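You operate a simulated robot arm through the tools that you are given. There is no shell and no other tool. Be economical: measure what you need, move in short steps, check, and stop when the job is done.

The job below is to be done with a simulated two-armed robot. You get a single attempt, and the scene is never put back.

TASK
Set the grey gear's stop by the stop card, tray it with the red rod, carry the tray over.
Fine: hold the gear still while you turn; the tray ends on the trolley's top, at the end away from the tool bench.

It is judged by the outcome, as a careful person would: the job done as asked, and still so three seconds after it is handed in. It fails if anything else is knocked over, pushed out of place, dropped, spilled or broken.

THE ROBOT
Two 7-joint arms with fingered hands on one trunk, on a base that drives. Base frame: it is fixed to the floor where the robot stands at the start and does not move with it; the origin is under the middle of the robot, x ahead of it, y to its left, z up. Readings come in mm, degrees, newtons and seconds.
The left shoulder is at the start at [19, 152, 1278], the right one opposite. With the tool pointing down near the work surface each hand reaches from about 400 to 780 mm from the robot's upright axis, wherever it stands, measured 20 degrees to its own side. Places, roughly: drive stub of the brown gear [600, -100, 1100]; drive stub of the grey gear [500, -100, 1100]; tray [500, -500, 1100]. Payload 3.8 kg a hand.
The tool frame of a hand sits at the grasp point between the pads (the TCP): z along the fingers, y along the line on which they close. The tips reach 30 mm beyond it. The gripper opens to 104 mm. The gripper's body begins 35 mm behind the TCP. The gripper is a hand of 5 fingers: y runs from the thumb to the fingers, the wrist lies at [-15, -104, -178] in the tool frame, and closing takes about 1.5 s.
Orientation is told as [roll, pitch, yaw] about the base's x, y, z axes, in that order, counted from this pose: with the fingers straight down and the wrist toward the robot, the tool's x, y and z point along [0, 1, 0], [1, 0, 0] and [0, 0, -1] of the base frame.

THE INTERFACE
- The arms move only by the tool apply_moves. It takes "left_commands", "right_commands" or both (then of equal length, played together; a hand with none holds still); each is a list of rows, each a list of 6 numbers: the shift along the tool's x, y, z in mm, then the turn, a rotation vector about the tool's x, y, z in degrees. In form: [[x, y, z, wx, wy, wz], ...]. A call has 1 to 10 rows; each row is the pose to reach, as a shift and turn from the pose commanded when the call began, along the tool's axes at that moment. "left_jaw" and "right_jaw" are, for a hand that has rows, the closure, from 0 (fully open) to 1 (shut), set as the call begins (left out, the last holds). Each row takes 0.2 s and may step no farther than 50 mm and 8.6 degrees from the row before; otherwise, or with a gripper value out of range, the whole call is refused. A pose out of reach is approached as far as the arm can. The call stops where the force on the tool passes 40 N (or 10 N more than at its start, if that is more) or the arm is blocked; 0.2 s more then pass. Each finger travels about 72 mm/s and halts on what it meets, pressing with about 24 N; the grip force reading is that of the motor and also rises with nothing between the fingers. The clock runs only during rows and for 0.2 s after the last one: add rows that repeat a pose to give the fingers time. The reply holds the time, the measured pose of the TCP, the force on the tool along the base axes, the opening and the grip force, in the units named above and with some noise, with the torque about the TCP (base axes, N m) and any sound that the robot's microphone picked up.
- Cameras (640 x 400 px; columns grow to the right, rows downward): "scene" is now at [105.9, -17.1, 1447.5]; the picture's right is [-0.18, -0.98, 0.01], its down [-0.38, 0.07, -0.92] and it looks along [0.90, -0.17, -0.39] (base axes); focal length 265 px, centre (320, 200). "left" rides on the left gripper at [-80, -78, -141] in its tool frame; the picture's right is [-0.78, -0.30, 0.56], its down [0.53, -0.78, 0.33] and it looks along [0.33, 0.56, 0.76] (tool axes); focal length 247 px, centre (320, 200). "right" rides on the right gripper at [80, -78, -141] in its tool frame; the picture's right is [-0.78, 0.30, -0.56], its down [-0.54, -0.78, 0.33] and it looks along [-0.33, 0.56, 0.76] (tool axes); focal length 247 px, centre (320, 200). There is no depth. A picture from a camera that has moved, and an enlarged one, comes with that camera's place and axes in the base frame and with its lens.
- camera(camera): a new picture of that camera. It takes no simulated time.
- raise_lower(by): slides the trunk up (or, below 0, down) by that many mm; the arms and the scene camera ride with it, the base frame stays. It gives what a move gives, with no picture.
- steer(legs): drives the robot by 1 to 6 legs, each [ahead, left, turn to the left] in mm, mm and degrees, along the robot's own axes; the way and the turn of a leg run together, so that a leg with both is an arc; at most 1500 mm and 180 degrees a leg. The arms and the cameras ride along, it lands a little off, and it stops where it bumps. It gives what a move gives.
- curl_fingers(index, middle, ring, little, thumb_bend, thumb_turn, hand): sets how far each is bent, from 0 (flat) to 1 (curled in); at 0.3 the hand is open as for a grip, at 0.7 the pads meet at the TCP. One left out holds its place. A second passes; each finger stops where it meets its share of the squeeze, and holds until it gets a number again. A gripper value or a shape takes the hand back. It gives what a move gives, with no picture; readings hold the bend of each and the force on index, middle, ring, little, thumb and palm. thumb_turn goes from beside the hand (0) to across from the fingers (1), as for a grip.
- preshape(shape, hand): the hand has 5 fingers and takes this shape, open, in about a second: jaw (thumb against the fingers, like two jaws); tri (thumb and two fingers); tip (a fingertip pinch); poke (one finger out to press); point (the index stretched); flat (the hand flat); cup (the hand cupped); fist (a fist). The gripper value then closes the fingers along that shape, each until it touches; the sizes above hold for jaw. It gives what a move gives, with no picture.
- aim_head(pan, tilt): turns the head with the scene camera to pan (to the left, within 80 degrees either way) and tilt (down, from -29 to 69), counted from straight ahead of the robot. It gives what a move gives.
- zoom(camera, box): a new picture of the part [left, top, right, bottom] of that camera's present view, enlarged. It takes no simulated time.
- close_job(): hands the job in; it is judged then, once.

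Work in short steps. Places have to be worked out from the pictures, the camera data and where the tool is seen: move nearer, look again, correct. Check each grasp and each placing, and mend what went wrong. You have 120 turns and 88 pictures in all, those below and enlarged ones among them. Open the grippers and draw the arms clear of the work before you hand the job in, unless the task says otherwise; then end with one line.

The tools are called after "Request:" as a command line: name --argument value ..., lists and objects as JSON in quotes. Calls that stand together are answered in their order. apply_moves: Moves the arms, as the interface text tells. Its arguments: {"type":"object","properties":{"left_commands":{"type":"array"},"left_jaw":{"type":"number"},"right_commands":{"type":"array"},"right_jaw":{"type":"number"}},"required":[]} The other tools are called the same way: raise_lower (by) slides the trunk up or down; preshape (shape, hand) gives the hand a shape; curl_fingers (index, middle, ring, little, thumb_bend, thumb_turn, hand) moves the fingers one by one; steer (legs) drives the base; aim_head (pan, tilt) turns the head that bears the scene camera; camera (camera) takes a picture; zoom (camera, box) takes an enlarged picture of a part of a camera's view; close_job () hands the job in.

At the start:

```text
time_s: 0.0
left_eef_pos: [595.7, 14.2, 1400.6]
left_tool_rot: [0.0, 0.0, 0.1]
left_force: [0.0, -0.1, -0.2]
left_ft_torque: [0.02, -0.01, -0.02]
left_gripper_width: 103.7
left_gripper_force: 0.0
left_shape: jaw
left_bend: [0.3, 0.3, 0.3, 0.3, 0.3, 0.98]
left_finger forces: [0.0, 0.1, 0.0, 0.0, 0.0, 0.0]
right_eef_pos: [368.0, -349.7, 1343.7]
right_tool_rot: [-0.1, -0.1, -0.2]
right_force: [-0.4, 0.0, 0.5]
right_ft_torque: [0.0, 0.01, 0.02]
right_gripper_width: 103.5
right_gripper_force: 0.0
right_shape: jaw
right_bend: [0.3, 0.3, 0.3, 0.3, 0.3, 0.98]
right_finger forces: [0.0, 0.0, 0.1, 0.0, 0.1, 0.0]
trunk travel left (down, up): [-350.0, 106.0]
robot x, y, heading: [-0.6, 1.6, -0.1]
head pan, tilt: [-10.6, 21.2]
```

scene: 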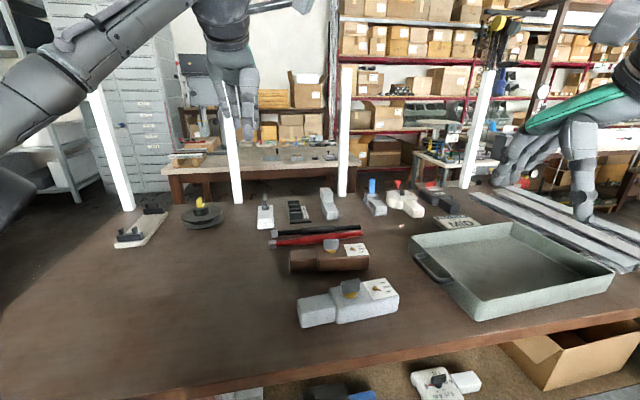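
right: 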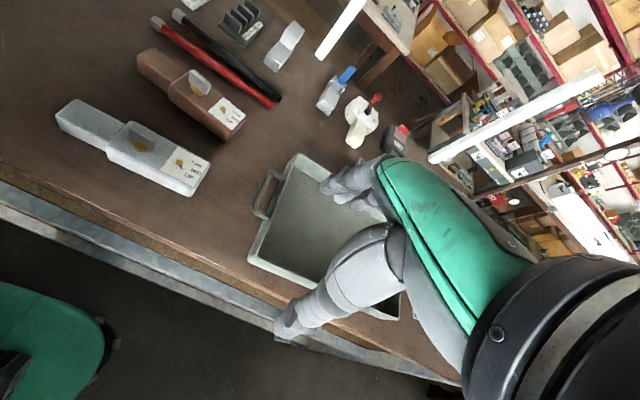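
left: 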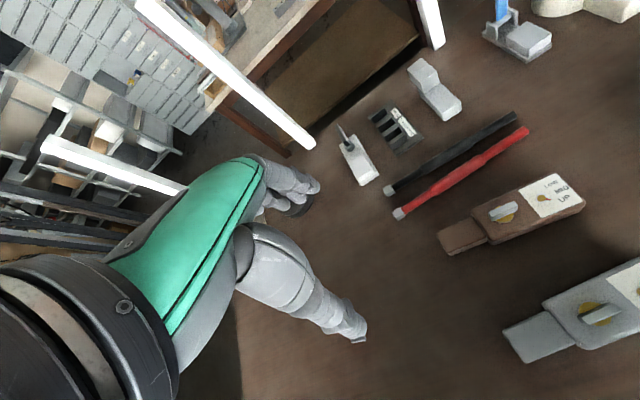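

I'll start by zooming on the gears, the cards and the surroundings.

Request:
zoom --camera "scene" --box '[280, 230, 420, 330]'

Request:
zoom --camera "scene" --box '[360, 170, 500, 240]'

Request:
zoom --camera "right" --box '[40, 30, 260, 210]'

Request:
zoom --camera "left" --box '[430, 150, 640, 370]'

```text
4.00 times, centred on (350, 280) of scene
camera zoom: at [105.9, -17.1, 1447.5], right [-0.18, -0.98, 0.01], down [-0.38, 0.07, -0.92], along [0.9, -0.17, -0.39], focal length 1058 px, centre (200, -120)
```

zoom: 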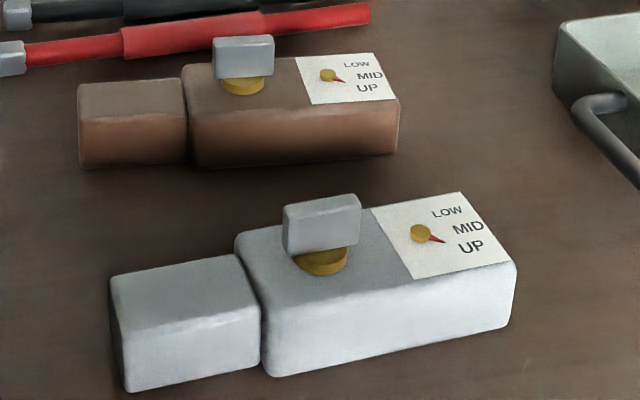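

```text
4.57 times, centred on (430, 205) of scene
camera zoom: at [105.9, -17.1, 1447.5], right [-0.18, -0.98, 0.01], down [-0.38, 0.07, -0.92], along [0.9, -0.17, -0.39], focal length 1209 px, centre (-183, 177)
```

zoom: 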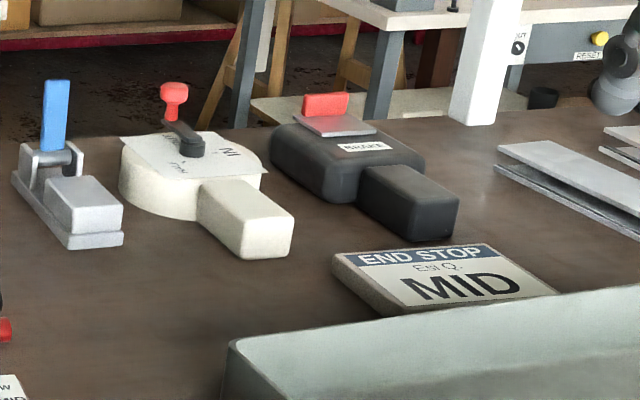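

```text
2.22 times, centred on (150, 120) of right
camera zoom: at [290.7, -270.8, 1484.0], right [0.29, -0.78, 0.56], down [-0.78, -0.53, -0.33], along [0.56, -0.34, -0.76], focal length 549 px, centre (698, 378)
```

zoom: 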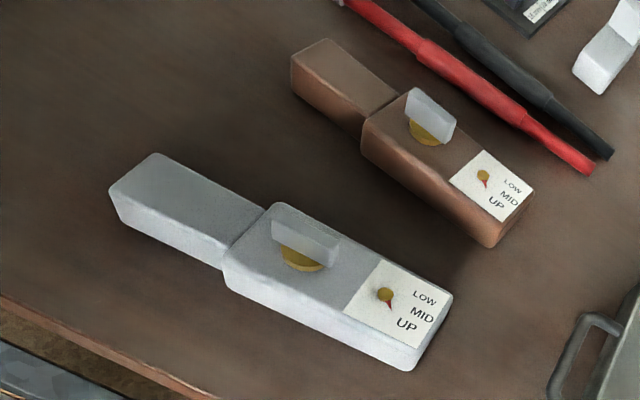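

```text
1.82 times, centred on (535, 260) of left
camera zoom: at [518.6, -65.8, 1542.3], right [-0.3, -0.78, -0.56], down [-0.78, 0.53, -0.33], along [0.56, 0.33, -0.76], focal length 449 px, centre (-71, 91)
```

zoom: 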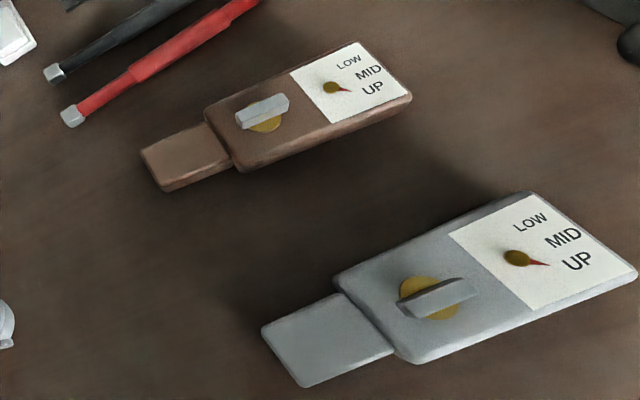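

The card seems to say END STOP ... MID. I'll zoom closer on its small line, and look around to find the trolley and tool bench.

Request:
zoom --camera "scene" --box '[430, 220, 485, 242]'

Request:
aim_head --pan -75 --tilt 25

Request:
camera --camera "scene"

```text
11.64 times, centred on (458, 231) of scene
camera zoom: at [105.9, -17.1, 1447.5], right [-0.18, -0.98, 0.01], down [-0.38, 0.07, -0.92], along [0.9, -0.17, -0.39], focal length 3078 px, centre (-1280, -161)
```

zoom: 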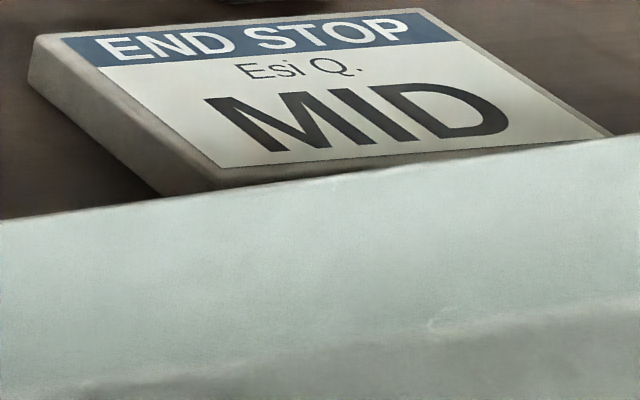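

```text
time_s: 1.4
left_eef_pos: [596.3, 16.4, 1399.4]
left_tool_rot: [0.0, 0.1, 0.0]
left_force: [0.3, 0.2, 0.2]
left_ft_torque: [0.01, -0.02, -0.03]
left_gripper_width: 103.9
left_gripper_force: 0.0
left_shape: jaw
left_bend: [0.3, 0.3, 0.3, 0.3, 0.3, 0.98]
left_finger forces: [0.0, 0.1, 0.0, 0.0, 0.1, 0.0]
right_eef_pos: [367.4, -350.5, 1342.5]
right_tool_rot: [0.0, -0.1, -0.2]
right_force: [-0.1, 0.0, 0.1]
right_ft_torque: [-0.02, 0.01, -0.01]
right_gripper_width: 103.7
right_gripper_force: 0.1
right_shape: jaw
right_bend: [0.3, 0.3, 0.3, 0.3, 0.3, 0.98]
right_finger forces: [0.1, 0.0, 0.0, 0.0, 0.0, 0.0]
trunk travel left (down, up): [-350.0, 106.0]
robot x, y, heading: [0.7, -2.2, 0.1]
head pan, tilt: [-75.0, 25.0]
```

```text
79 pictures are left
camera scene: at [38.2, -88.9, 1443.4], right [-0.97, -0.26, 0.03], down [-0.14, 0.41, -0.9], along [0.22, -0.88, -0.43], focal length 265 px, centre (320, 200)
```

scene: 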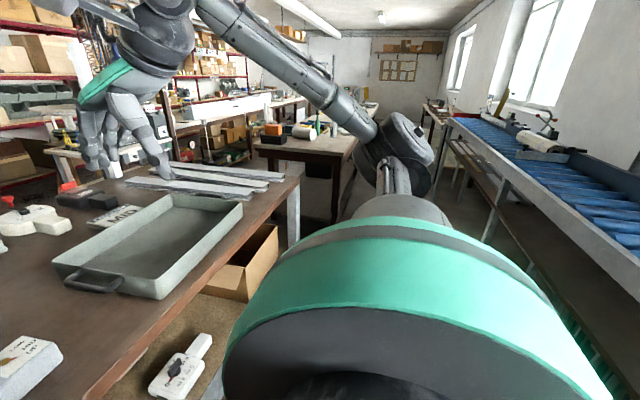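

The card reads MID ("Esi Q." is a name). Now I look to the left for the trolley.

Request:
aim_head --pan 75 --tilt 25

Request:
camera --camera "scene"

Request:
aim_head --pan -25 --tilt 10

Request:
camera --camera "scene"

Request:
aim_head --pan 30 --tilt 10

Request:
camera --camera "scene"

```text
time_s: 3.7
left_eef_pos: [596.9, 14.8, 1400.6]
left_tool_rot: [0.1, 0.0, 0.0]
left_force: [0.1, -0.7, 0.4]
left_ft_torque: [0.02, -0.01, 0.01]
left_gripper_width: 103.6
left_gripper_force: 0.1
left_shape: jaw
left_bend: [0.3, 0.3, 0.3, 0.3, 0.3, 0.98]
left_finger forces: [0.0, 0.0, 0.1, 0.0, 0.0, 0.1]
right_eef_pos: [368.8, -349.6, 1342.9]
right_tool_rot: [-0.1, -0.2, -0.3]
right_force: [0.3, -0.5, 0.4]
right_ft_torque: [-0.01, 0.01, 0.01]
right_gripper_width: 103.4
right_gripper_force: 0.2
right_shape: jaw
right_bend: [0.3, 0.3, 0.3, 0.3, 0.3, 0.98]
right_finger forces: [0.1, 0.1, 0.0, 0.0, 0.0, 0.0]
trunk travel left (down, up): [-350.0, 106.0]
robot x, y, heading: [-1.5, 1.0, -0.1]
head pan, tilt: [75.0, 25.0]
```

```text
78 pictures are left
camera scene: at [38.2, 89.0, 1443.4], right [0.97, -0.26, -0.03], down [-0.14, -0.41, -0.9], along [0.22, 0.88, -0.43], focal length 265 px, centre (320, 200)
```

scene: 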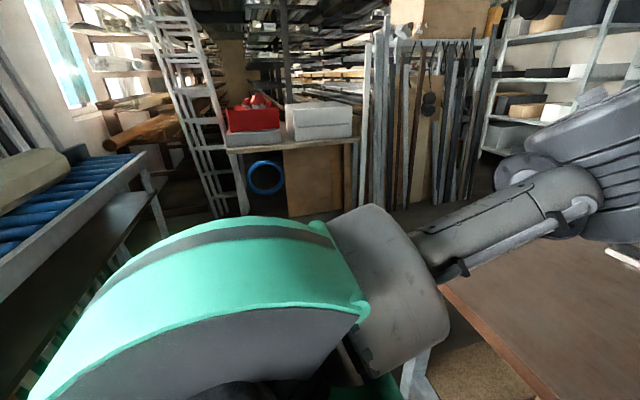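

```text
time_s: 5.5
left_eef_pos: [594.4, 15.2, 1400.0]
left_tool_rot: [0.0, 0.0, 0.1]
left_force: [-0.9, 0.0, -0.5]
left_ft_torque: [0.0, 0.0, 0.02]
left_gripper_width: 103.7
left_gripper_force: 0.0
left_shape: jaw
left_bend: [0.3, 0.3, 0.3, 0.3, 0.3, 0.98]
left_finger forces: [0.1, 0.0, 0.0, 0.0, 0.1, 0.0]
right_eef_pos: [368.6, -349.7, 1343.3]
right_tool_rot: [-0.1, -0.2, -0.2]
right_force: [0.1, 0.5, 0.7]
right_ft_torque: [-0.05, -0.02, -0.02]
right_gripper_width: 103.5
right_gripper_force: 0.0
right_shape: jaw
right_bend: [0.3, 0.3, 0.3, 0.3, 0.3, 0.98]
right_finger forces: [0.0, 0.1, 0.1, 0.0, 0.0, 0.1]
trunk travel left (down, up): [-350.0, 106.0]
robot x, y, heading: [2.9, 1.0, -0.0]
head pan, tilt: [-25.0, 10.0]
```

```text
77 pictures are left
camera scene: at [99.4, -39.2, 1465.8], right [-0.42, -0.91, 0.01], down [-0.19, 0.07, -0.98], along [0.89, -0.42, -0.2], focal length 265 px, centre (320, 200)
```

scene: 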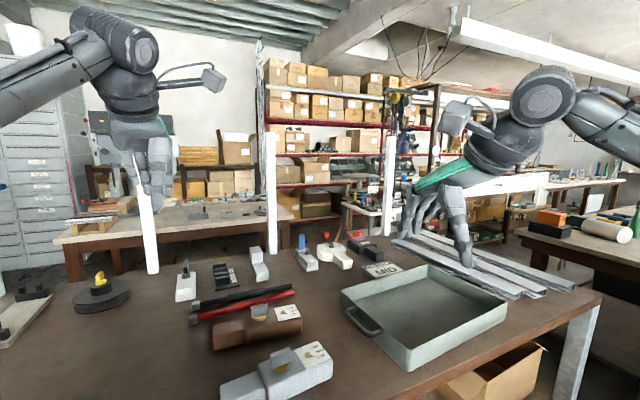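

```text
time_s: 6.7
left_eef_pos: [595.4, 15.5, 1400.2]
left_tool_rot: [0.0, 0.0, 0.0]
left_force: [1.1, 0.2, 0.2]
left_ft_torque: [0.0, -0.01, -0.01]
left_gripper_width: 103.6
left_gripper_force: 0.0
left_shape: jaw
left_bend: [0.3, 0.3, 0.3, 0.3, 0.3, 0.98]
left_finger forces: [0.1, 0.0, 0.0, 0.0, 0.0, 0.0]
right_eef_pos: [368.6, -350.5, 1342.6]
right_tool_rot: [0.1, -0.1, -0.2]
right_force: [-0.3, 0.7, -1.1]
right_ft_torque: [0.0, -0.01, 0.02]
right_gripper_width: 103.7
right_gripper_force: 0.1
right_shape: jaw
right_bend: [0.3, 0.3, 0.3, 0.3, 0.3, 0.98]
right_finger forces: [0.0, 0.0, 0.0, 0.0, 0.0, 0.0]
trunk travel left (down, up): [-350.0, 106.0]
robot x, y, heading: [-0.1, 0.8, 0.0]
head pan, tilt: [30.0, 10.0]
```

```text
76 pictures are left
camera scene: at [95.6, 46.5, 1465.9], right [0.5, -0.87, -0.02], down [-0.18, -0.09, -0.98], along [0.85, 0.49, -0.2], focal length 265 px, centre (320, 200)
```

scene: 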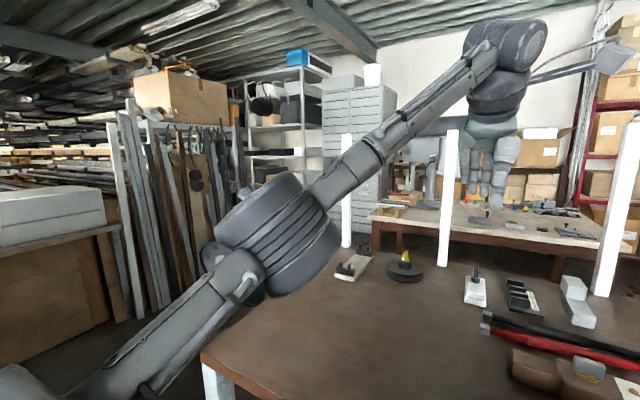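

Trolley is not in view yet (likely behind); gear first. Triangulating both views puts the grey stub at about (480,-147, top 1110) and the gear's handle block at about (476,-77, top ~1083). I bring the left hand above the handle.

Request:
apply_moves --left_commands '[[-13, -20, 33, 0, 0, 0], [-26, -40, 66, 0, 0, 0], [-39, -60, 100, 0, 0, 0], [-52, -80, 133, 0, 0, 0], [-65, -100, 166, 0, 0, 0], [-77, -120, 190, 0, 0, 0], [-77, -120, 190, 0, 0, 0]]'

Request:
camera --camera "left"

Request:
aim_head --pan -15 --tilt 35

Request:
camera --camera "scene"

```text
time_s: 8.3
left_eef_pos: [476.4, -60.4, 1210.5]
left_tool_rot: [0.0, 0.0, 0.0]
left_force: [0.2, 0.6, 0.0]
left_ft_torque: [0.01, 0.0, -0.03]
left_gripper_width: 103.5
left_gripper_force: 0.2
left_shape: jaw
left_bend: [0.3, 0.3, 0.3, 0.3, 0.3, 0.98]
left_finger forces: [0.0, 0.0, 0.0, 0.0, 0.1, 0.0]
right_eef_pos: [368.0, -351.3, 1342.2]
right_tool_rot: [0.1, -0.1, -0.2]
right_force: [-1.1, 0.5, 0.1]
right_ft_torque: [-0.03, -0.01, 0.0]
right_gripper_width: 103.7
right_gripper_force: 0.1
right_shape: jaw
right_bend: [0.3, 0.3, 0.3, 0.3, 0.3, 0.98]
right_finger forces: [0.0, 0.0, 0.1, 0.0, 0.0, 0.0]
trunk travel left (down, up): [-350.0, 106.0]
robot x, y, heading: [4.3, 2.3, -0.0]
head pan, tilt: [30.0, 10.0]
```

```text
75 pictures are left
camera left: at [398.2, -142.2, 1351.5], right [-0.3, -0.78, -0.56], down [-0.78, 0.53, -0.33], along [0.56, 0.33, -0.76], focal length 247 px, centre (320, 200)
```

left: 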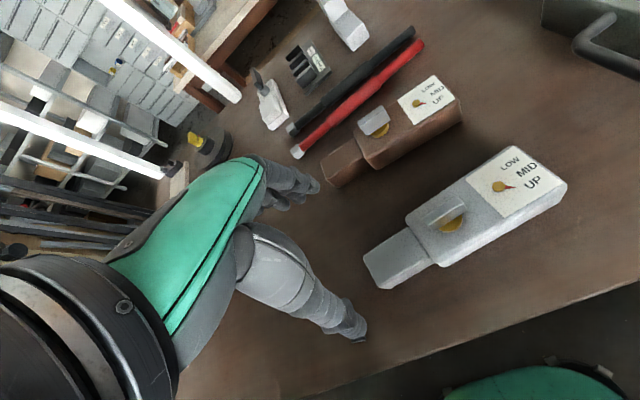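

```text
time_s: 9.4
left_eef_pos: [475.3, -62.3, 1209.4]
left_tool_rot: [0.0, 0.0, 0.0]
left_force: [-0.3, 0.2, -0.7]
left_ft_torque: [0.04, -0.02, 0.03]
left_gripper_width: 103.7
left_gripper_force: 0.0
left_shape: jaw
left_bend: [0.3, 0.3, 0.3, 0.3, 0.3, 0.98]
left_finger forces: [0.0, 0.0, 0.0, 0.0, 0.0, 0.0]
right_eef_pos: [367.9, -349.4, 1342.7]
right_tool_rot: [-0.1, -0.1, -0.2]
right_force: [0.1, 0.2, 0.4]
right_ft_torque: [-0.02, 0.04, -0.01]
right_gripper_width: 103.9
right_gripper_force: 0.0
right_shape: jaw
right_bend: [0.3, 0.3, 0.3, 0.3, 0.3, 0.98]
right_finger forces: [0.0, 0.1, 0.2, 0.0, 0.0, 0.0]
trunk travel left (down, up): [-350.0, 106.0]
robot x, y, heading: [-0.7, 2.1, -0.2]
head pan, tilt: [-15.0, 35.0]
```

```text
74 pictures are left
camera scene: at [98.9, -22.8, 1425.7], right [-0.26, -0.97, 0.01], down [-0.58, 0.15, -0.8], along [0.77, -0.21, -0.6], focal length 265 px, centre (320, 200)
```

scene: 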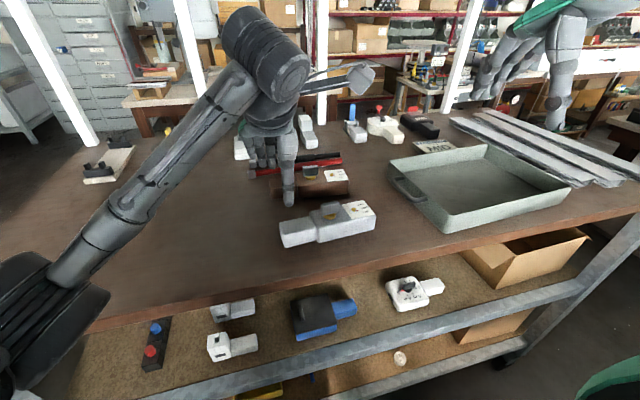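

I zoom on the left hand to see how the fingers spread relative to the handle.

Request:
zoom --camera "scene" --box '[220, 100, 400, 260]'

Request:
zoom --camera "left" --box '[350, 130, 590, 300]'

```text
2.50 times, centred on (310, 180) of scene
camera zoom: at [98.9, -22.8, 1425.7], right [-0.26, -0.97, 0.01], down [-0.58, 0.15, -0.8], along [0.77, -0.21, -0.6], focal length 661 px, centre (345, 250)
```

zoom: 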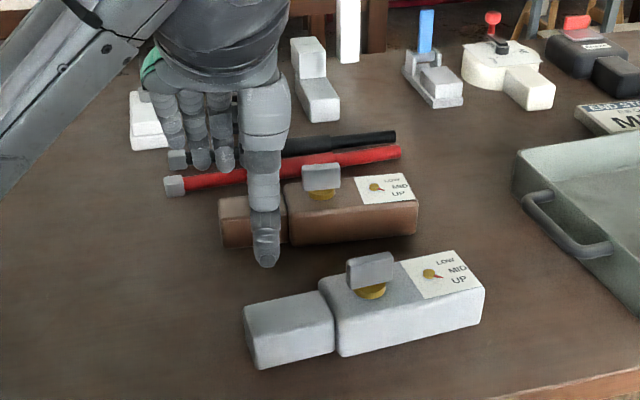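

```text
2.35 times, centred on (470, 215) of left
camera zoom: at [398.3, -142.3, 1351.8], right [-0.3, -0.78, -0.56], down [-0.78, 0.54, -0.33], along [0.56, 0.33, -0.76], focal length 581 px, centre (-33, 165)
```

zoom: 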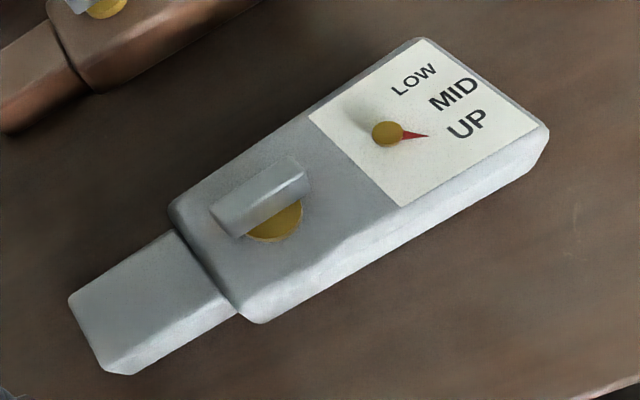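

The fingers lie to the outer side of the thumb, so the two hands leave room for each other. Gear axis is yawed ~5°; handle spans y −57…−118, x≈474, width ~44. I lower the left hand over the handle's outer half.

Request:
apply_moves --left_commands '[[-5, 0, 30, 0, 0, -2], [-10, -1, 60, 0, 0, -5], [-10, -1, 85, 0, 0, -5], [-10, -1, 85, 0, 0, -5]]'

Request:
zoom --camera "scene" --box '[220, 120, 400, 260]'

Request:
camera --camera "left"

```text
time_s: 10.4
left_eef_pos: [476.0, -71.0, 1124.1]
left_tool_rot: [0.0, 0.0, 5.0]
left_force: [-0.7, 0.2, 1.0]
left_ft_torque: [-0.01, 0.02, 0.01]
left_gripper_width: 103.8
left_gripper_force: 0.0
left_shape: jaw
left_bend: [0.3, 0.3, 0.3, 0.3, 0.3, 0.98]
left_finger forces: [0.1, 0.1, 0.0, 0.1, 0.1, 0.0]
right_eef_pos: [368.7, -351.1, 1343.4]
right_tool_rot: [0.0, -0.1, -0.2]
right_force: [0.0, 0.3, -0.9]
right_ft_torque: [0.02, 0.02, 0.0]
right_gripper_width: 103.8
right_gripper_force: 0.1
right_shape: jaw
right_bend: [0.3, 0.3, 0.3, 0.3, 0.3, 0.98]
right_finger forces: [0.0, 0.0, 0.1, 0.1, 0.0, 0.0]
trunk travel left (down, up): [-350.0, 106.0]
robot x, y, heading: [0.8, 3.4, 0.0]
head pan, tilt: [-15.0, 35.0]
```

```text
2.86 times, centred on (310, 190) of scene
camera zoom: at [98.9, -22.7, 1425.7], right [-0.26, -0.97, 0.01], down [-0.58, 0.15, -0.8], along [0.77, -0.21, -0.6], focal length 756 px, centre (349, 229)
```

zoom: 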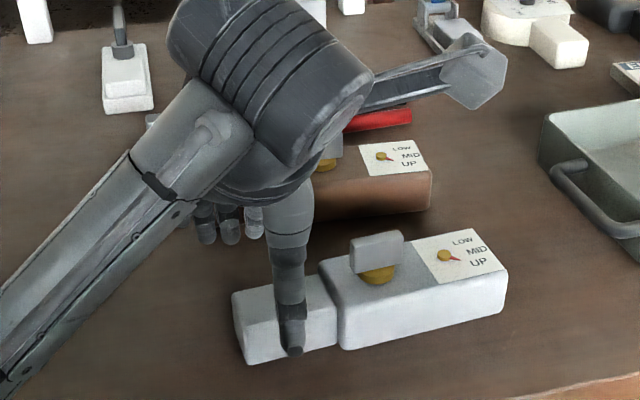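

```text
70 pictures are left
camera left: at [406.2, -158.8, 1266.1], right [-0.23, -0.8, -0.56], down [-0.82, 0.46, -0.33], along [0.52, 0.38, -0.76], focal length 247 px, centre (320, 200)
```

left: 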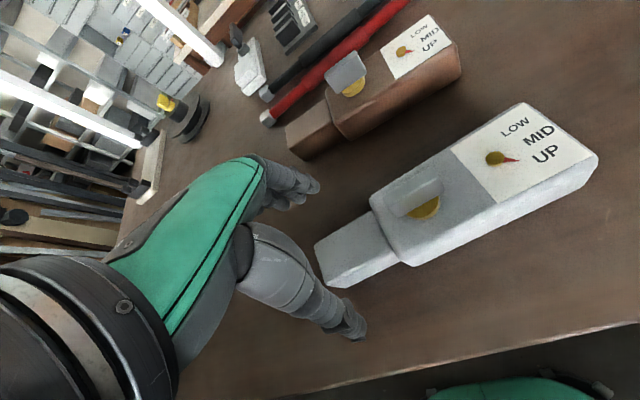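

The left wrist camera overhangs the stub, so upright hands would clash. I'll lean the left hand outward 30° with a three-finger shape (outer fingers out of the way); raise and do this now.

Request:
apply_moves --left_commands '[[0, 0, -40, 0, 0, 0], [0, 0, -80, 0, -7.5, 0], [0, 0, -80, 0, -15, 0], [0, 0, -80, 0, -22.5, 0], [0, 0, -80, 0, -30, 0], [0, 0, -80, 0, -30, 0]]'

Request:
preshape --hand "left" --shape "tri"

Request:
zoom --camera "scene" --box '[200, 80, 400, 260]'

Request:
camera --camera "left"

```text
time_s: 11.8
left_eef_pos: [474.5, -71.4, 1205.1]
left_tool_rot: [-30.0, 0.0, 5.0]
left_force: [-0.6, -0.3, 0.0]
left_ft_torque: [-0.02, -0.03, -0.02]
left_gripper_width: 103.4
left_gripper_force: 0.0
left_shape: jaw
left_bend: [0.3, 0.3, 0.3, 0.3, 0.3, 0.98]
left_finger forces: [0.0, 0.1, 0.0, 0.1, 0.0, 0.0]
right_eef_pos: [367.2, -351.7, 1343.2]
right_tool_rot: [0.1, -0.2, -0.1]
right_force: [0.0, -0.2, 0.1]
right_ft_torque: [0.0, 0.05, 0.01]
right_gripper_width: 103.5
right_gripper_force: 0.0
right_shape: jaw
right_bend: [0.3, 0.3, 0.3, 0.3, 0.3, 0.98]
right_finger forces: [0.0, 0.0, 0.0, 0.1, 0.0, 0.1]
trunk travel left (down, up): [-350.0, 106.0]
robot x, y, heading: [-3.3, 1.1, -0.2]
head pan, tilt: [-15.0, 35.0]
```

```text
time_s: 12.7
left_eef_pos: [475.4, -71.9, 1205.3]
left_tool_rot: [-30.0, 0.0, 4.9]
left_force: [0.3, 0.3, 0.2]
left_ft_torque: [0.01, 0.01, 0.02]
left_gripper_width: 103.5
left_gripper_force: 0.0
left_shape: tri
left_bend: [0.3, 0.3, 0.99, 0.99, 0.3, 0.98]
left_finger forces: [0.0, 0.1, 0.0, 0.0, 0.0, 0.0]
right_eef_pos: [368.6, -350.9, 1342.5]
right_tool_rot: [0.0, -0.1, -0.1]
right_force: [0.4, 0.2, 0.2]
right_ft_torque: [-0.03, -0.01, 0.0]
right_gripper_width: 103.4
right_gripper_force: 0.0
right_shape: jaw
right_bend: [0.3, 0.3, 0.3, 0.3, 0.3, 0.98]
right_finger forces: [0.1, 0.1, 0.0, 0.0, 0.1, 0.0]
trunk travel left (down, up): [-350.0, 106.0]
robot x, y, heading: [-2.4, 2.6, -0.0]
head pan, tilt: [-15.0, 35.0]
```

```text
2.22 times, centred on (300, 170) of scene
camera zoom: at [98.8, -22.7, 1425.7], right [-0.26, -0.97, 0.01], down [-0.58, 0.15, -0.8], along [0.77, -0.21, -0.6], focal length 588 px, centre (364, 267)
```

zoom: 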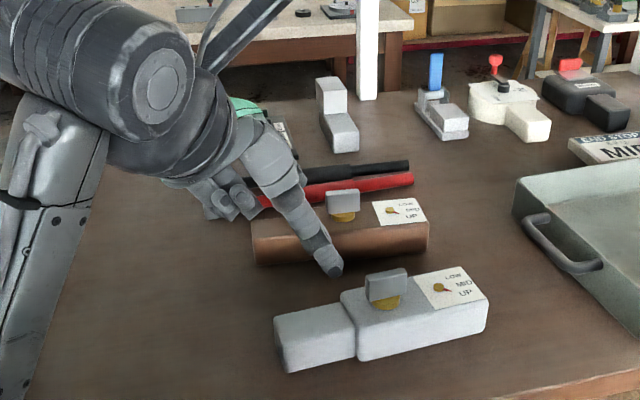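

```text
68 pictures are left
camera left: at [398.1, -78.2, 1368.1], right [-0.21, -0.97, -0.09], down [-0.8, 0.23, -0.55], along [0.56, -0.04, -0.83], focal length 247 px, centre (320, 200)
```

left: 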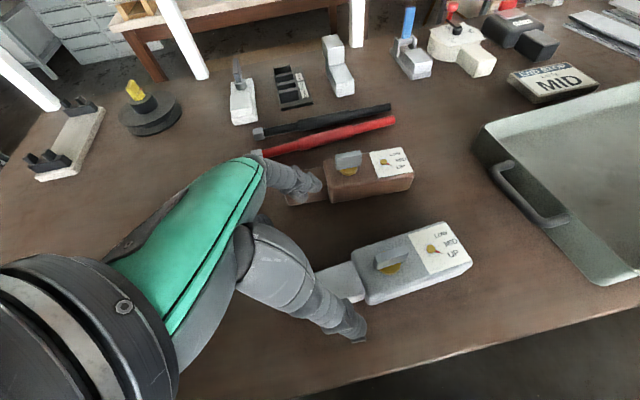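

Clear geometry now. I lower the left hand vertically (base −z in the tilted tool frame) so the fingers straddle the handle.

Request:
apply_moves --left_commands '[[20, 0, 33, 0, 0, 0], [40, -1, 66, 0, 0, 0], [52, -1, 84, 0, 0, 0], [60, -1, 96, 0, 0, 0], [60, -1, 96, 0, 0, 0]]'

Request:
zoom --camera "scene" --box '[220, 120, 400, 260]'

Request:
camera --camera "left"

```text
time_s: 13.9
left_eef_pos: [473.2, -67.9, 1090.5]
left_tool_rot: [-29.9, -0.1, 5.0]
left_force: [0.1, 0.2, -0.2]
left_ft_torque: [-0.02, -0.02, 0.04]
left_gripper_width: 103.7
left_gripper_force: 0.0
left_shape: tri
left_bend: [0.3, 0.3, 0.99, 0.99, 0.3, 0.98]
left_finger forces: [0.0, 0.1, 0.0, 0.1, 0.1, 0.0]
right_eef_pos: [368.7, -350.3, 1343.3]
right_tool_rot: [-0.1, -0.1, -0.1]
right_force: [-0.4, -0.1, 1.2]
right_ft_torque: [0.02, 0.02, 0.0]
right_gripper_width: 103.6
right_gripper_force: 0.0
right_shape: jaw
right_bend: [0.3, 0.3, 0.3, 0.3, 0.3, 0.98]
right_finger forces: [0.0, 0.0, 0.0, 0.0, 0.0, 0.1]
trunk travel left (down, up): [-350.0, 106.0]
robot x, y, heading: [2.6, 1.7, -0.1]
head pan, tilt: [-15.0, 35.0]
```

```text
2.86 times, centred on (310, 190) of scene
camera zoom: at [98.8, -22.7, 1425.7], right [-0.26, -0.97, 0.01], down [-0.58, 0.15, -0.8], along [0.77, -0.21, -0.6], focal length 756 px, centre (349, 229)
```

zoom: 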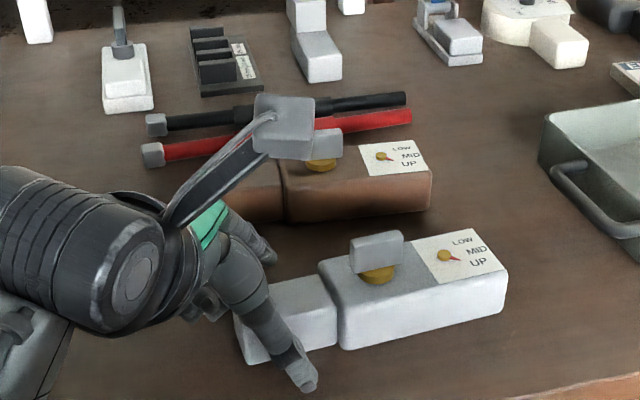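

```text
66 pictures are left
camera left: at [395.7, -73.7, 1254.1], right [-0.21, -0.97, -0.09], down [-0.8, 0.23, -0.56], along [0.56, -0.04, -0.83], focal length 247 px, centre (320, 200)
```

left: 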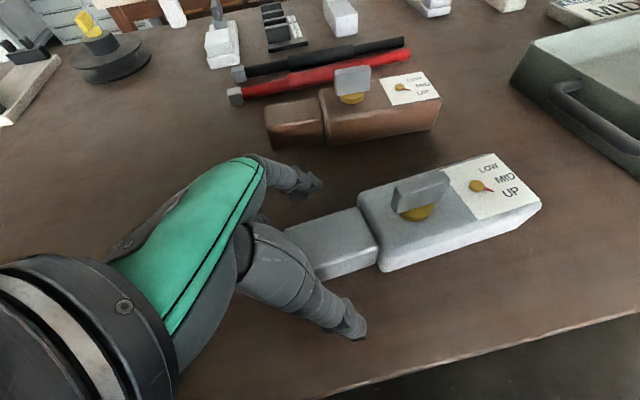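

The handle is straddled and centred. I close the left hand on it, giving the fingers time.

Request:
apply_moves --left_commands '[[0, 0, 0, 0, 0, 0], [0, 0, 0, 0, 0, 0], [0, 0, 0, 0, 0, 0], [0, 0, 0, 0, 0, 0], [0, 0, 0, 0, 0, 0], [0, 0, 0, 0, 0, 0], [0, 0, 0, 0, 0, 0], [0, 0, 0, 0, 0, 0]]' --left_jaw 1

Request:
camera --camera "left"

Request:
preshape --hand "right" --shape "tri"

```text
time_s: 15.7
left_eef_pos: [472.5, -66.6, 1092.5]
left_tool_rot: [-29.9, -0.1, 5.1]
left_force: [-0.3, -1.1, 0.1]
left_ft_torque: [0.04, 0.0, -0.05]
left_gripper_width: 34.7
left_gripper_force: 24.6
left_shape: tri
left_bend: [0.74, 0.52, 1.0, 1.0, 0.74, 1.0]
left_finger forces: [10.8, 10.7, 0.0, 0.0, 21.6, 0.0]
right_eef_pos: [368.3, -350.4, 1342.6]
right_tool_rot: [0.1, -0.2, -0.2]
right_force: [0.2, -0.5, 0.8]
right_ft_torque: [-0.03, 0.03, 0.02]
right_gripper_width: 103.7
right_gripper_force: 0.0
right_shape: jaw
right_bend: [0.3, 0.3, 0.3, 0.3, 0.3, 0.98]
right_finger forces: [0.0, 0.1, 0.0, 0.0, 0.0, 0.0]
trunk travel left (down, up): [-350.0, 106.0]
robot x, y, heading: [-0.2, 1.4, -0.2]
head pan, tilt: [-15.0, 35.0]
```

```text
65 pictures are left
camera left: at [395.8, -73.9, 1254.4], right [-0.21, -0.97, -0.09], down [-0.8, 0.23, -0.55], along [0.56, -0.04, -0.83], focal length 247 px, centre (320, 200)
```

left: 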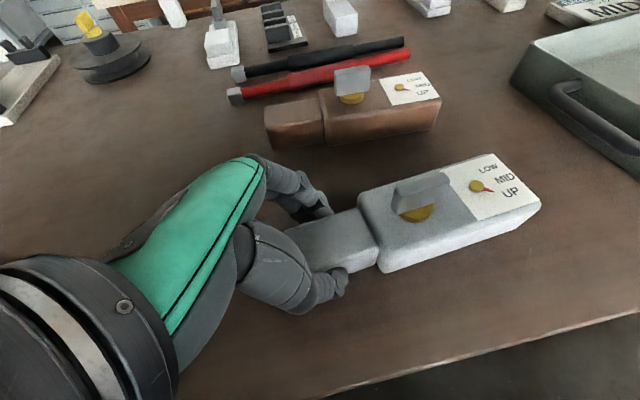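

```text
time_s: 16.6
left_eef_pos: [473.9, -67.1, 1090.6]
left_tool_rot: [-30.0, -0.1, 5.0]
left_force: [-0.3, 0.1, -0.7]
left_ft_torque: [0.0, -0.03, -0.01]
left_gripper_width: 34.8
left_gripper_force: 23.9
left_shape: tri
left_bend: [0.74, 0.52, 1.0, 1.0, 0.74, 1.0]
left_finger forces: [10.9, 10.7, 0.1, 0.0, 21.6, 0.0]
right_eef_pos: [368.5, -349.3, 1342.5]
right_tool_rot: [0.1, -0.1, -0.2]
right_force: [-0.3, 1.0, 0.1]
right_ft_torque: [0.01, 0.0, 0.02]
right_gripper_width: 103.8
right_gripper_force: 0.1
right_shape: tri
right_bend: [0.3, 0.3, 0.99, 0.99, 0.3, 0.98]
right_finger forces: [0.0, 0.0, 0.1, 0.0, 0.0, 0.0]
trunk travel left (down, up): [-350.0, 106.0]
robot x, y, heading: [3.2, -2.1, -0.1]
head pan, tilt: [-15.0, 35.0]
```

The gear is held and unshifted. Now I bring the right hand, three-finger shape, leaned 25° outward and yawed 6° to match the fin, to a hover above the stub.

Request:
apply_moves --right_commands '[[25, 14, 0, 0.2, 4.2, -1], [50, 28, 10, 0.4, 8.4, -2], [80, 44, 35, 0.7, 12.6, -3], [110, 60, 60, 0.9, 16.8, -4], [140, 76, 85, 1.1, 21, -5], [170, 95, 110, 1.3, 25, -6], [190, 108, 135, 1.3, 25, -6], [201, 113, 152, 1.3, 25, -6], [201, 113, 152, 1.3, 25, -6]]'

Request:
zoom --camera "scene" --box '[220, 80, 420, 260]'

Request:
camera --camera "right"

Request:
camera --camera "left"

```text
time_s: 18.6
left_eef_pos: [473.1, -67.2, 1090.5]
left_tool_rot: [-30.0, 0.0, 5.0]
left_force: [0.1, 0.7, 1.3]
left_ft_torque: [0.0, 0.01, 0.01]
left_gripper_width: 34.8
left_gripper_force: 24.0
left_shape: tri
left_bend: [0.74, 0.52, 1.0, 1.0, 0.74, 1.0]
left_finger forces: [11.1, 10.9, 0.1, 0.0, 21.6, 0.1]
right_eef_pos: [482.4, -151.3, 1189.9]
right_tool_rot: [25.1, 0.0, 5.9]
right_force: [0.4, -0.2, -0.9]
right_ft_torque: [0.01, -0.02, 0.0]
right_gripper_width: 103.9
right_gripper_force: 0.2
right_shape: tri
right_bend: [0.3, 0.3, 0.99, 0.99, 0.3, 0.98]
right_finger forces: [0.1, 0.0, 0.0, 0.0, 0.1, 0.0]
trunk travel left (down, up): [-350.0, 106.0]
robot x, y, heading: [-1.4, 1.3, -0.1]
head pan, tilt: [-15.0, 35.0]
```

```text
2.22 times, centred on (320, 170) of scene
camera zoom: at [98.9, -22.8, 1425.7], right [-0.26, -0.97, 0.01], down [-0.58, 0.15, -0.8], along [0.77, -0.21, -0.6], focal length 588 px, centre (320, 267)
```

zoom: 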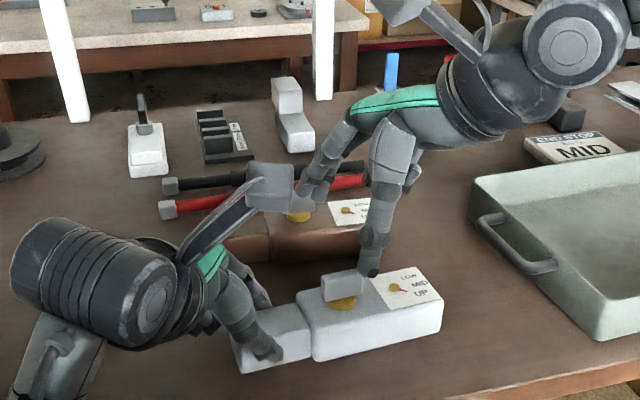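

```text
63 pictures are left
camera right: at [403.2, -146.5, 1351.4], right [0.39, -0.9, 0.18], down [-0.74, -0.42, -0.53], along [0.55, 0.08, -0.83], focal length 247 px, centre (320, 200)
```

right: 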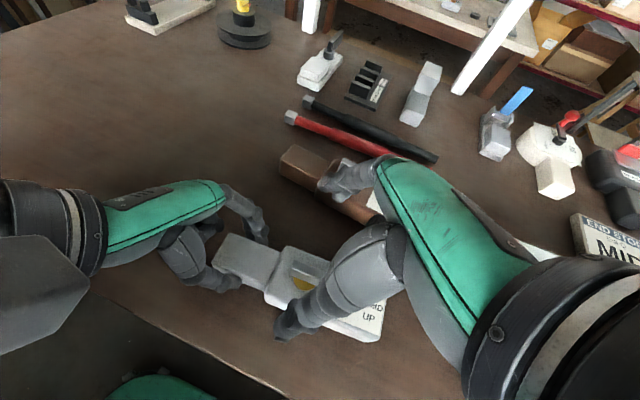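

```text
62 pictures are left
camera left: at [395.8, -73.8, 1254.4], right [-0.21, -0.97, -0.09], down [-0.8, 0.23, -0.55], along [0.56, -0.04, -0.83], focal length 247 px, centre (320, 200)
```

left: 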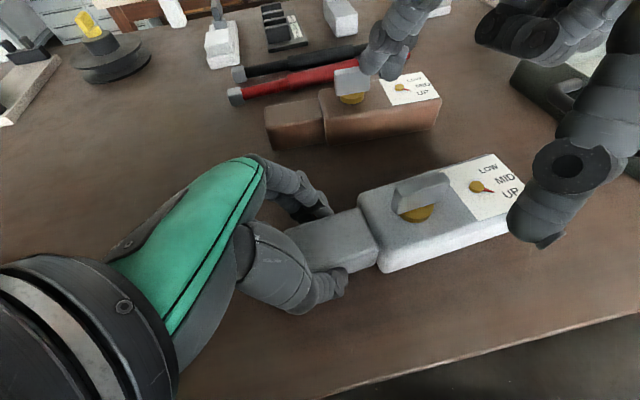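

Fin centre re-measured at about (481,−150). I descend vertically with the right hand partly closed to stay clear of the brown gear.

Request:
apply_moves --right_commands '[[-8, 0, 15, 0, 0, 0], [-16, -1, 32, 0, 0, 0], [-24, -1, 47, 0, 0, 0], [-28, -1, 55, 0, 0, 0], [-28, -1, 55, 0, 0, 0]]' --right_jaw 0.3

Request:
zoom --camera "scene" --box '[240, 130, 400, 250]'

Request:
zoom --camera "left" --box '[280, 80, 600, 320]'

```text
time_s: 19.8
left_eef_pos: [472.0, -66.8, 1091.0]
left_tool_rot: [-30.0, 0.0, 5.0]
left_force: [-0.3, -0.2, -0.4]
left_ft_torque: [0.02, 0.01, 0.01]
left_gripper_width: 34.6
left_gripper_force: 23.7
left_shape: tri
left_bend: [0.74, 0.52, 1.0, 1.0, 0.74, 1.0]
left_finger forces: [11.0, 10.9, 0.1, 0.0, 21.8, 0.0]
right_eef_pos: [480.4, -152.0, 1129.3]
right_tool_rot: [24.9, 0.0, 6.0]
right_force: [-1.0, -0.1, 0.0]
right_ft_torque: [0.03, -0.01, -0.01]
right_gripper_width: 73.1
right_gripper_force: 0.0
right_shape: tri
right_bend: [0.27, 0.37, 0.99, 0.99, 0.58, 0.99]
right_finger forces: [0.1, 0.0, 0.2, 0.0, 0.1, 0.0]
trunk travel left (down, up): [-350.0, 106.0]
robot x, y, heading: [2.1, -0.7, -0.2]
head pan, tilt: [-15.0, 35.0]
```

```text
3.33 times, centred on (320, 190) of scene
camera zoom: at [99.0, -22.8, 1425.7], right [-0.26, -0.97, 0.01], down [-0.58, 0.15, -0.8], along [0.77, -0.21, -0.6], focal length 882 px, centre (320, 233)
```

zoom: 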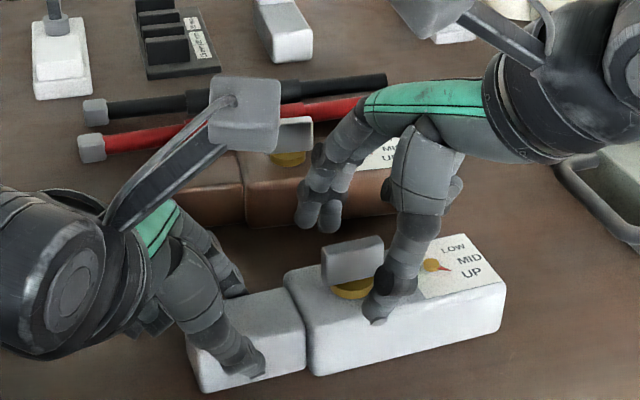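

```text
1.67 times, centred on (440, 200) of left
camera zoom: at [395.9, -73.8, 1254.4], right [-0.21, -0.97, -0.09], down [-0.8, 0.23, -0.55], along [0.56, -0.04, -0.83], focal length 412 px, centre (120, 200)
```

zoom: 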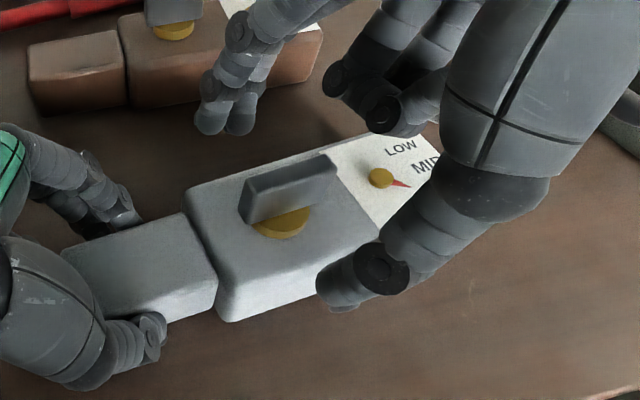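

The thumb tip projects where expected, aligned with the fin. I close the right hand on the fin.

Request:
apply_moves --right_commands '[[0, 0, 0, 0, 0, 0], [0, 0, 0, 0, 0, 0], [0, 0, 0, 0, 0, 0], [0, 0, 0, 0, 0, 0], [0, 0, 0, 0, 0, 0], [0, 0, 0, 0, 0, 0]]' --right_jaw 1

Request:
zoom --camera "left" --box '[280, 80, 600, 320]'

Request:
zoom --camera "scene" --box '[240, 130, 400, 250]'

```text
time_s: 21.2
left_eef_pos: [473.2, -67.2, 1091.8]
left_tool_rot: [-30.0, 0.0, 5.0]
left_force: [-0.8, 0.1, 0.9]
left_ft_torque: [0.01, 0.0, 0.02]
left_gripper_width: 34.9
left_gripper_force: 24.0
left_shape: tri
left_bend: [0.74, 0.52, 1.0, 1.0, 0.74, 1.0]
left_finger forces: [11.1, 10.8, 0.0, 0.1, 21.9, 0.0]
right_eef_pos: [481.8, -152.1, 1129.5]
right_tool_rot: [25.1, -0.2, 5.9]
right_force: [0.6, -0.6, 1.0]
right_ft_torque: [-0.03, -0.16, -0.02]
right_gripper_width: 7.1
right_gripper_force: 24.4
right_shape: tri
right_bend: [0.71, 0.64, 1.0, 1.0, 0.73, 1.0]
right_finger forces: [10.2, 11.7, 0.1, 0.0, 21.3, 0.1]
trunk travel left (down, up): [-350.0, 106.0]
robot x, y, heading: [-1.5, -3.4, -0.1]
head pan, tilt: [-15.0, 35.0]
```

```text
1.67 times, centred on (440, 200) of left
camera zoom: at [395.9, -73.7, 1254.4], right [-0.21, -0.97, -0.09], down [-0.8, 0.23, -0.55], along [0.56, -0.04, -0.83], focal length 412 px, centre (120, 200)
```

zoom: 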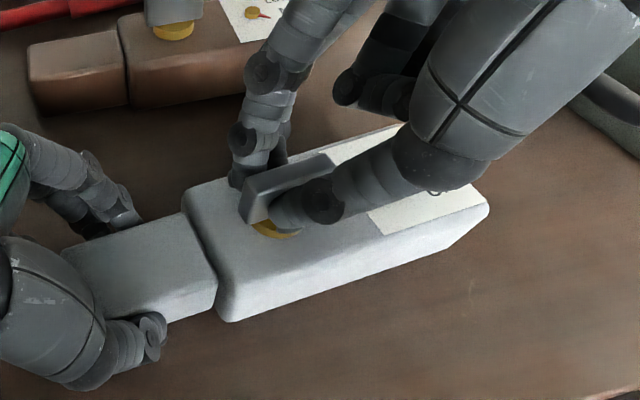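

```text
3.33 times, centred on (320, 190) of scene
camera zoom: at [99.0, -22.7, 1425.7], right [-0.26, -0.97, 0.01], down [-0.58, 0.15, -0.8], along [0.77, -0.21, -0.6], focal length 882 px, centre (320, 233)
```

zoom: 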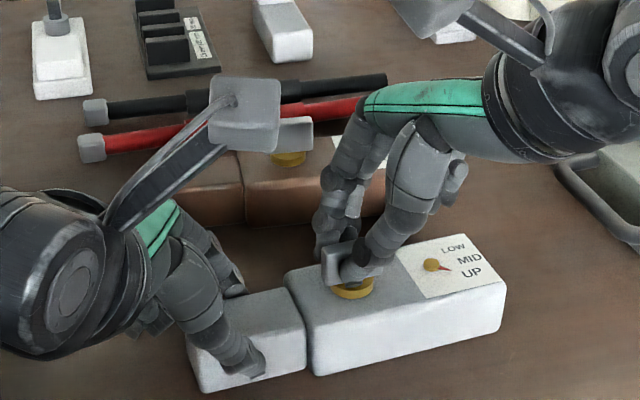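

Fin is gripped (opening 7 mm). I turn it 16° counter-clockwise (seen from above) about the vertical and watch the pointer.

Request:
apply_moves --right_commands '[[0, 0, 0, 1.7, 0, -3.6], [0, 0, 0, 3.4, 0, -7.25], [0, 0, 0, 5.1, 0, -10.9], [0, 0, 0, 6.8, 0, -14.5], [0, 0, 0, 6.8, 0, -14.5]]'

Request:
zoom --camera "scene" --box '[280, 150, 400, 240]'

```text
time_s: 22.4
left_eef_pos: [473.3, -67.3, 1091.3]
left_tool_rot: [-30.0, 0.1, 5.0]
left_force: [-3.7, -0.3, -0.1]
left_ft_torque: [-0.03, 0.15, -0.15]
left_gripper_width: 34.0
left_gripper_force: 24.1
left_shape: tri
left_bend: [0.74, 0.52, 1.0, 1.0, 0.73, 1.0]
left_finger forces: [10.4, 10.9, 0.1, 0.0, 25.1, 0.1]
right_eef_pos: [480.9, -151.3, 1129.8]
right_tool_rot: [25.0, -0.3, 22.0]
right_force: [5.9, 0.0, 3.2]
right_ft_torque: [0.04, -0.32, -0.12]
right_gripper_width: 7.5
right_gripper_force: 24.1
right_shape: tri
right_bend: [0.71, 0.64, 1.0, 1.0, 0.73, 1.0]
right_finger forces: [13.2, 14.2, 0.1, 0.0, 21.2, 0.1]
trunk travel left (down, up): [-350.0, 106.0]
robot x, y, heading: [-2.0, 2.5, -0.2]
head pan, tilt: [-15.0, 35.0]
```

```text
4.44 times, centred on (340, 195) of scene
camera zoom: at [99.0, -22.7, 1425.7], right [-0.26, -0.97, 0.01], down [-0.58, 0.15, -0.8], along [0.77, -0.21, -0.6], focal length 1176 px, centre (231, 222)
```

zoom: 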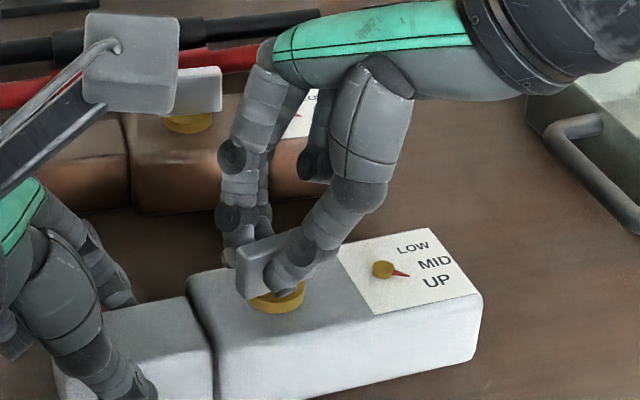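

I zoom tightly on the dial to measure the pointer angle.

Request:
zoom --camera "scene" --box '[338, 198, 374, 222]'

```text
16.00 times, centred on (356, 210) of scene
camera zoom: at [99.0, -22.7, 1425.7], right [-0.26, -0.97, 0.01], down [-0.58, 0.15, -0.8], along [0.77, -0.21, -0.6], focal length 4233 px, centre (-256, 40)
```

zoom: 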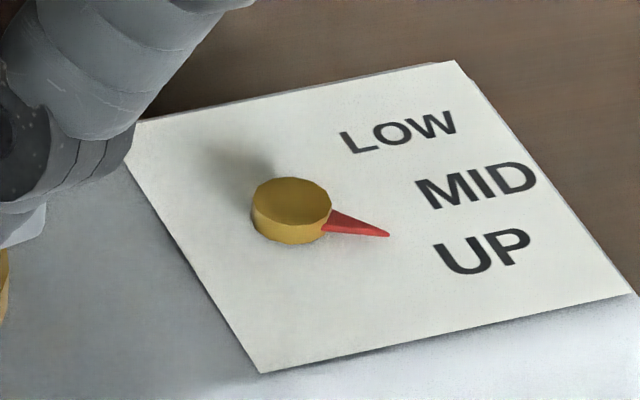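

The pointer is about at UP. I turn a further 16° the same way and compare at the same zoom.

Request:
apply_moves --right_commands '[[0, 0, 0, 1.7, 0, -3.6], [0, 0, 0, 3.4, 0, -7.25], [0, 0, 0, 5.1, 0, -10.9], [0, 0, 0, 6.8, 0, -14.5], [0, 0, 0, 6.8, 0, -14.5]]'

Request:
zoom --camera "scene" --box '[338, 198, 374, 222]'

Request:
zoom --camera "scene" --box '[240, 130, 400, 250]'

```text
time_s: 23.6
left_eef_pos: [472.1, -67.2, 1091.1]
left_tool_rot: [-30.0, 0.1, 5.1]
left_force: [-4.9, -4.5, 0.1]
left_ft_torque: [-0.1, 0.17, -0.18]
left_gripper_width: 34.5
left_gripper_force: 23.7
left_shape: tri
left_bend: [0.74, 0.52, 1.0, 1.0, 0.73, 1.0]
left_finger forces: [10.1, 10.7, 0.0, 0.0, 25.5, 0.0]
right_eef_pos: [482.0, -152.6, 1129.1]
right_tool_rot: [24.9, -0.1, 37.9]
right_force: [5.4, 5.6, 5.8]
right_ft_torque: [0.28, -0.34, -0.12]
right_gripper_width: 7.0
right_gripper_force: 24.2
right_shape: tri
right_bend: [0.71, 0.64, 1.0, 1.0, 0.73, 1.0]
right_finger forces: [14.2, 16.0, 0.1, 0.0, 20.7, 0.0]
trunk travel left (down, up): [-350.0, 106.0]
robot x, y, heading: [1.4, 0.7, -0.1]
head pan, tilt: [-15.0, 35.0]
```

```text
16.00 times, centred on (356, 210) of scene
camera zoom: at [98.8, -22.3, 1425.7], right [-0.26, -0.97, 0.01], down [-0.58, 0.15, -0.8], along [0.77, -0.21, -0.6], focal length 4233 px, centre (-256, 40)
```

zoom: 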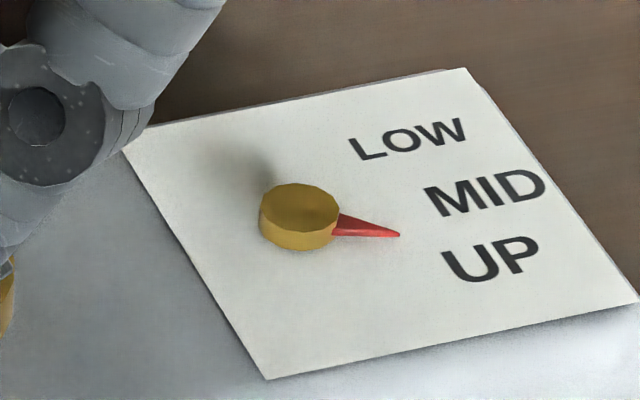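

```text
3.33 times, centred on (320, 190) of scene
camera zoom: at [98.8, -22.3, 1425.7], right [-0.26, -0.97, 0.01], down [-0.58, 0.15, -0.8], along [0.77, -0.21, -0.6], focal length 882 px, centre (320, 233)
```

zoom: 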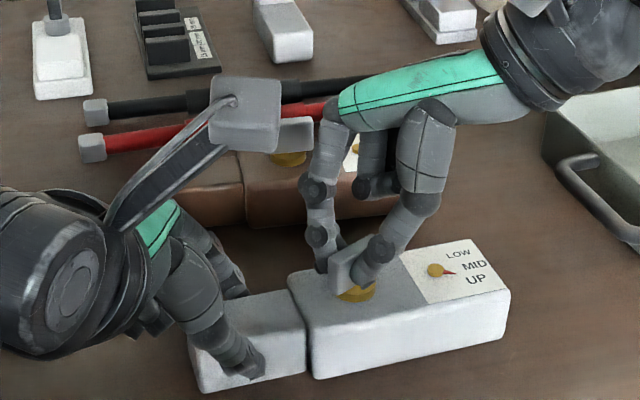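

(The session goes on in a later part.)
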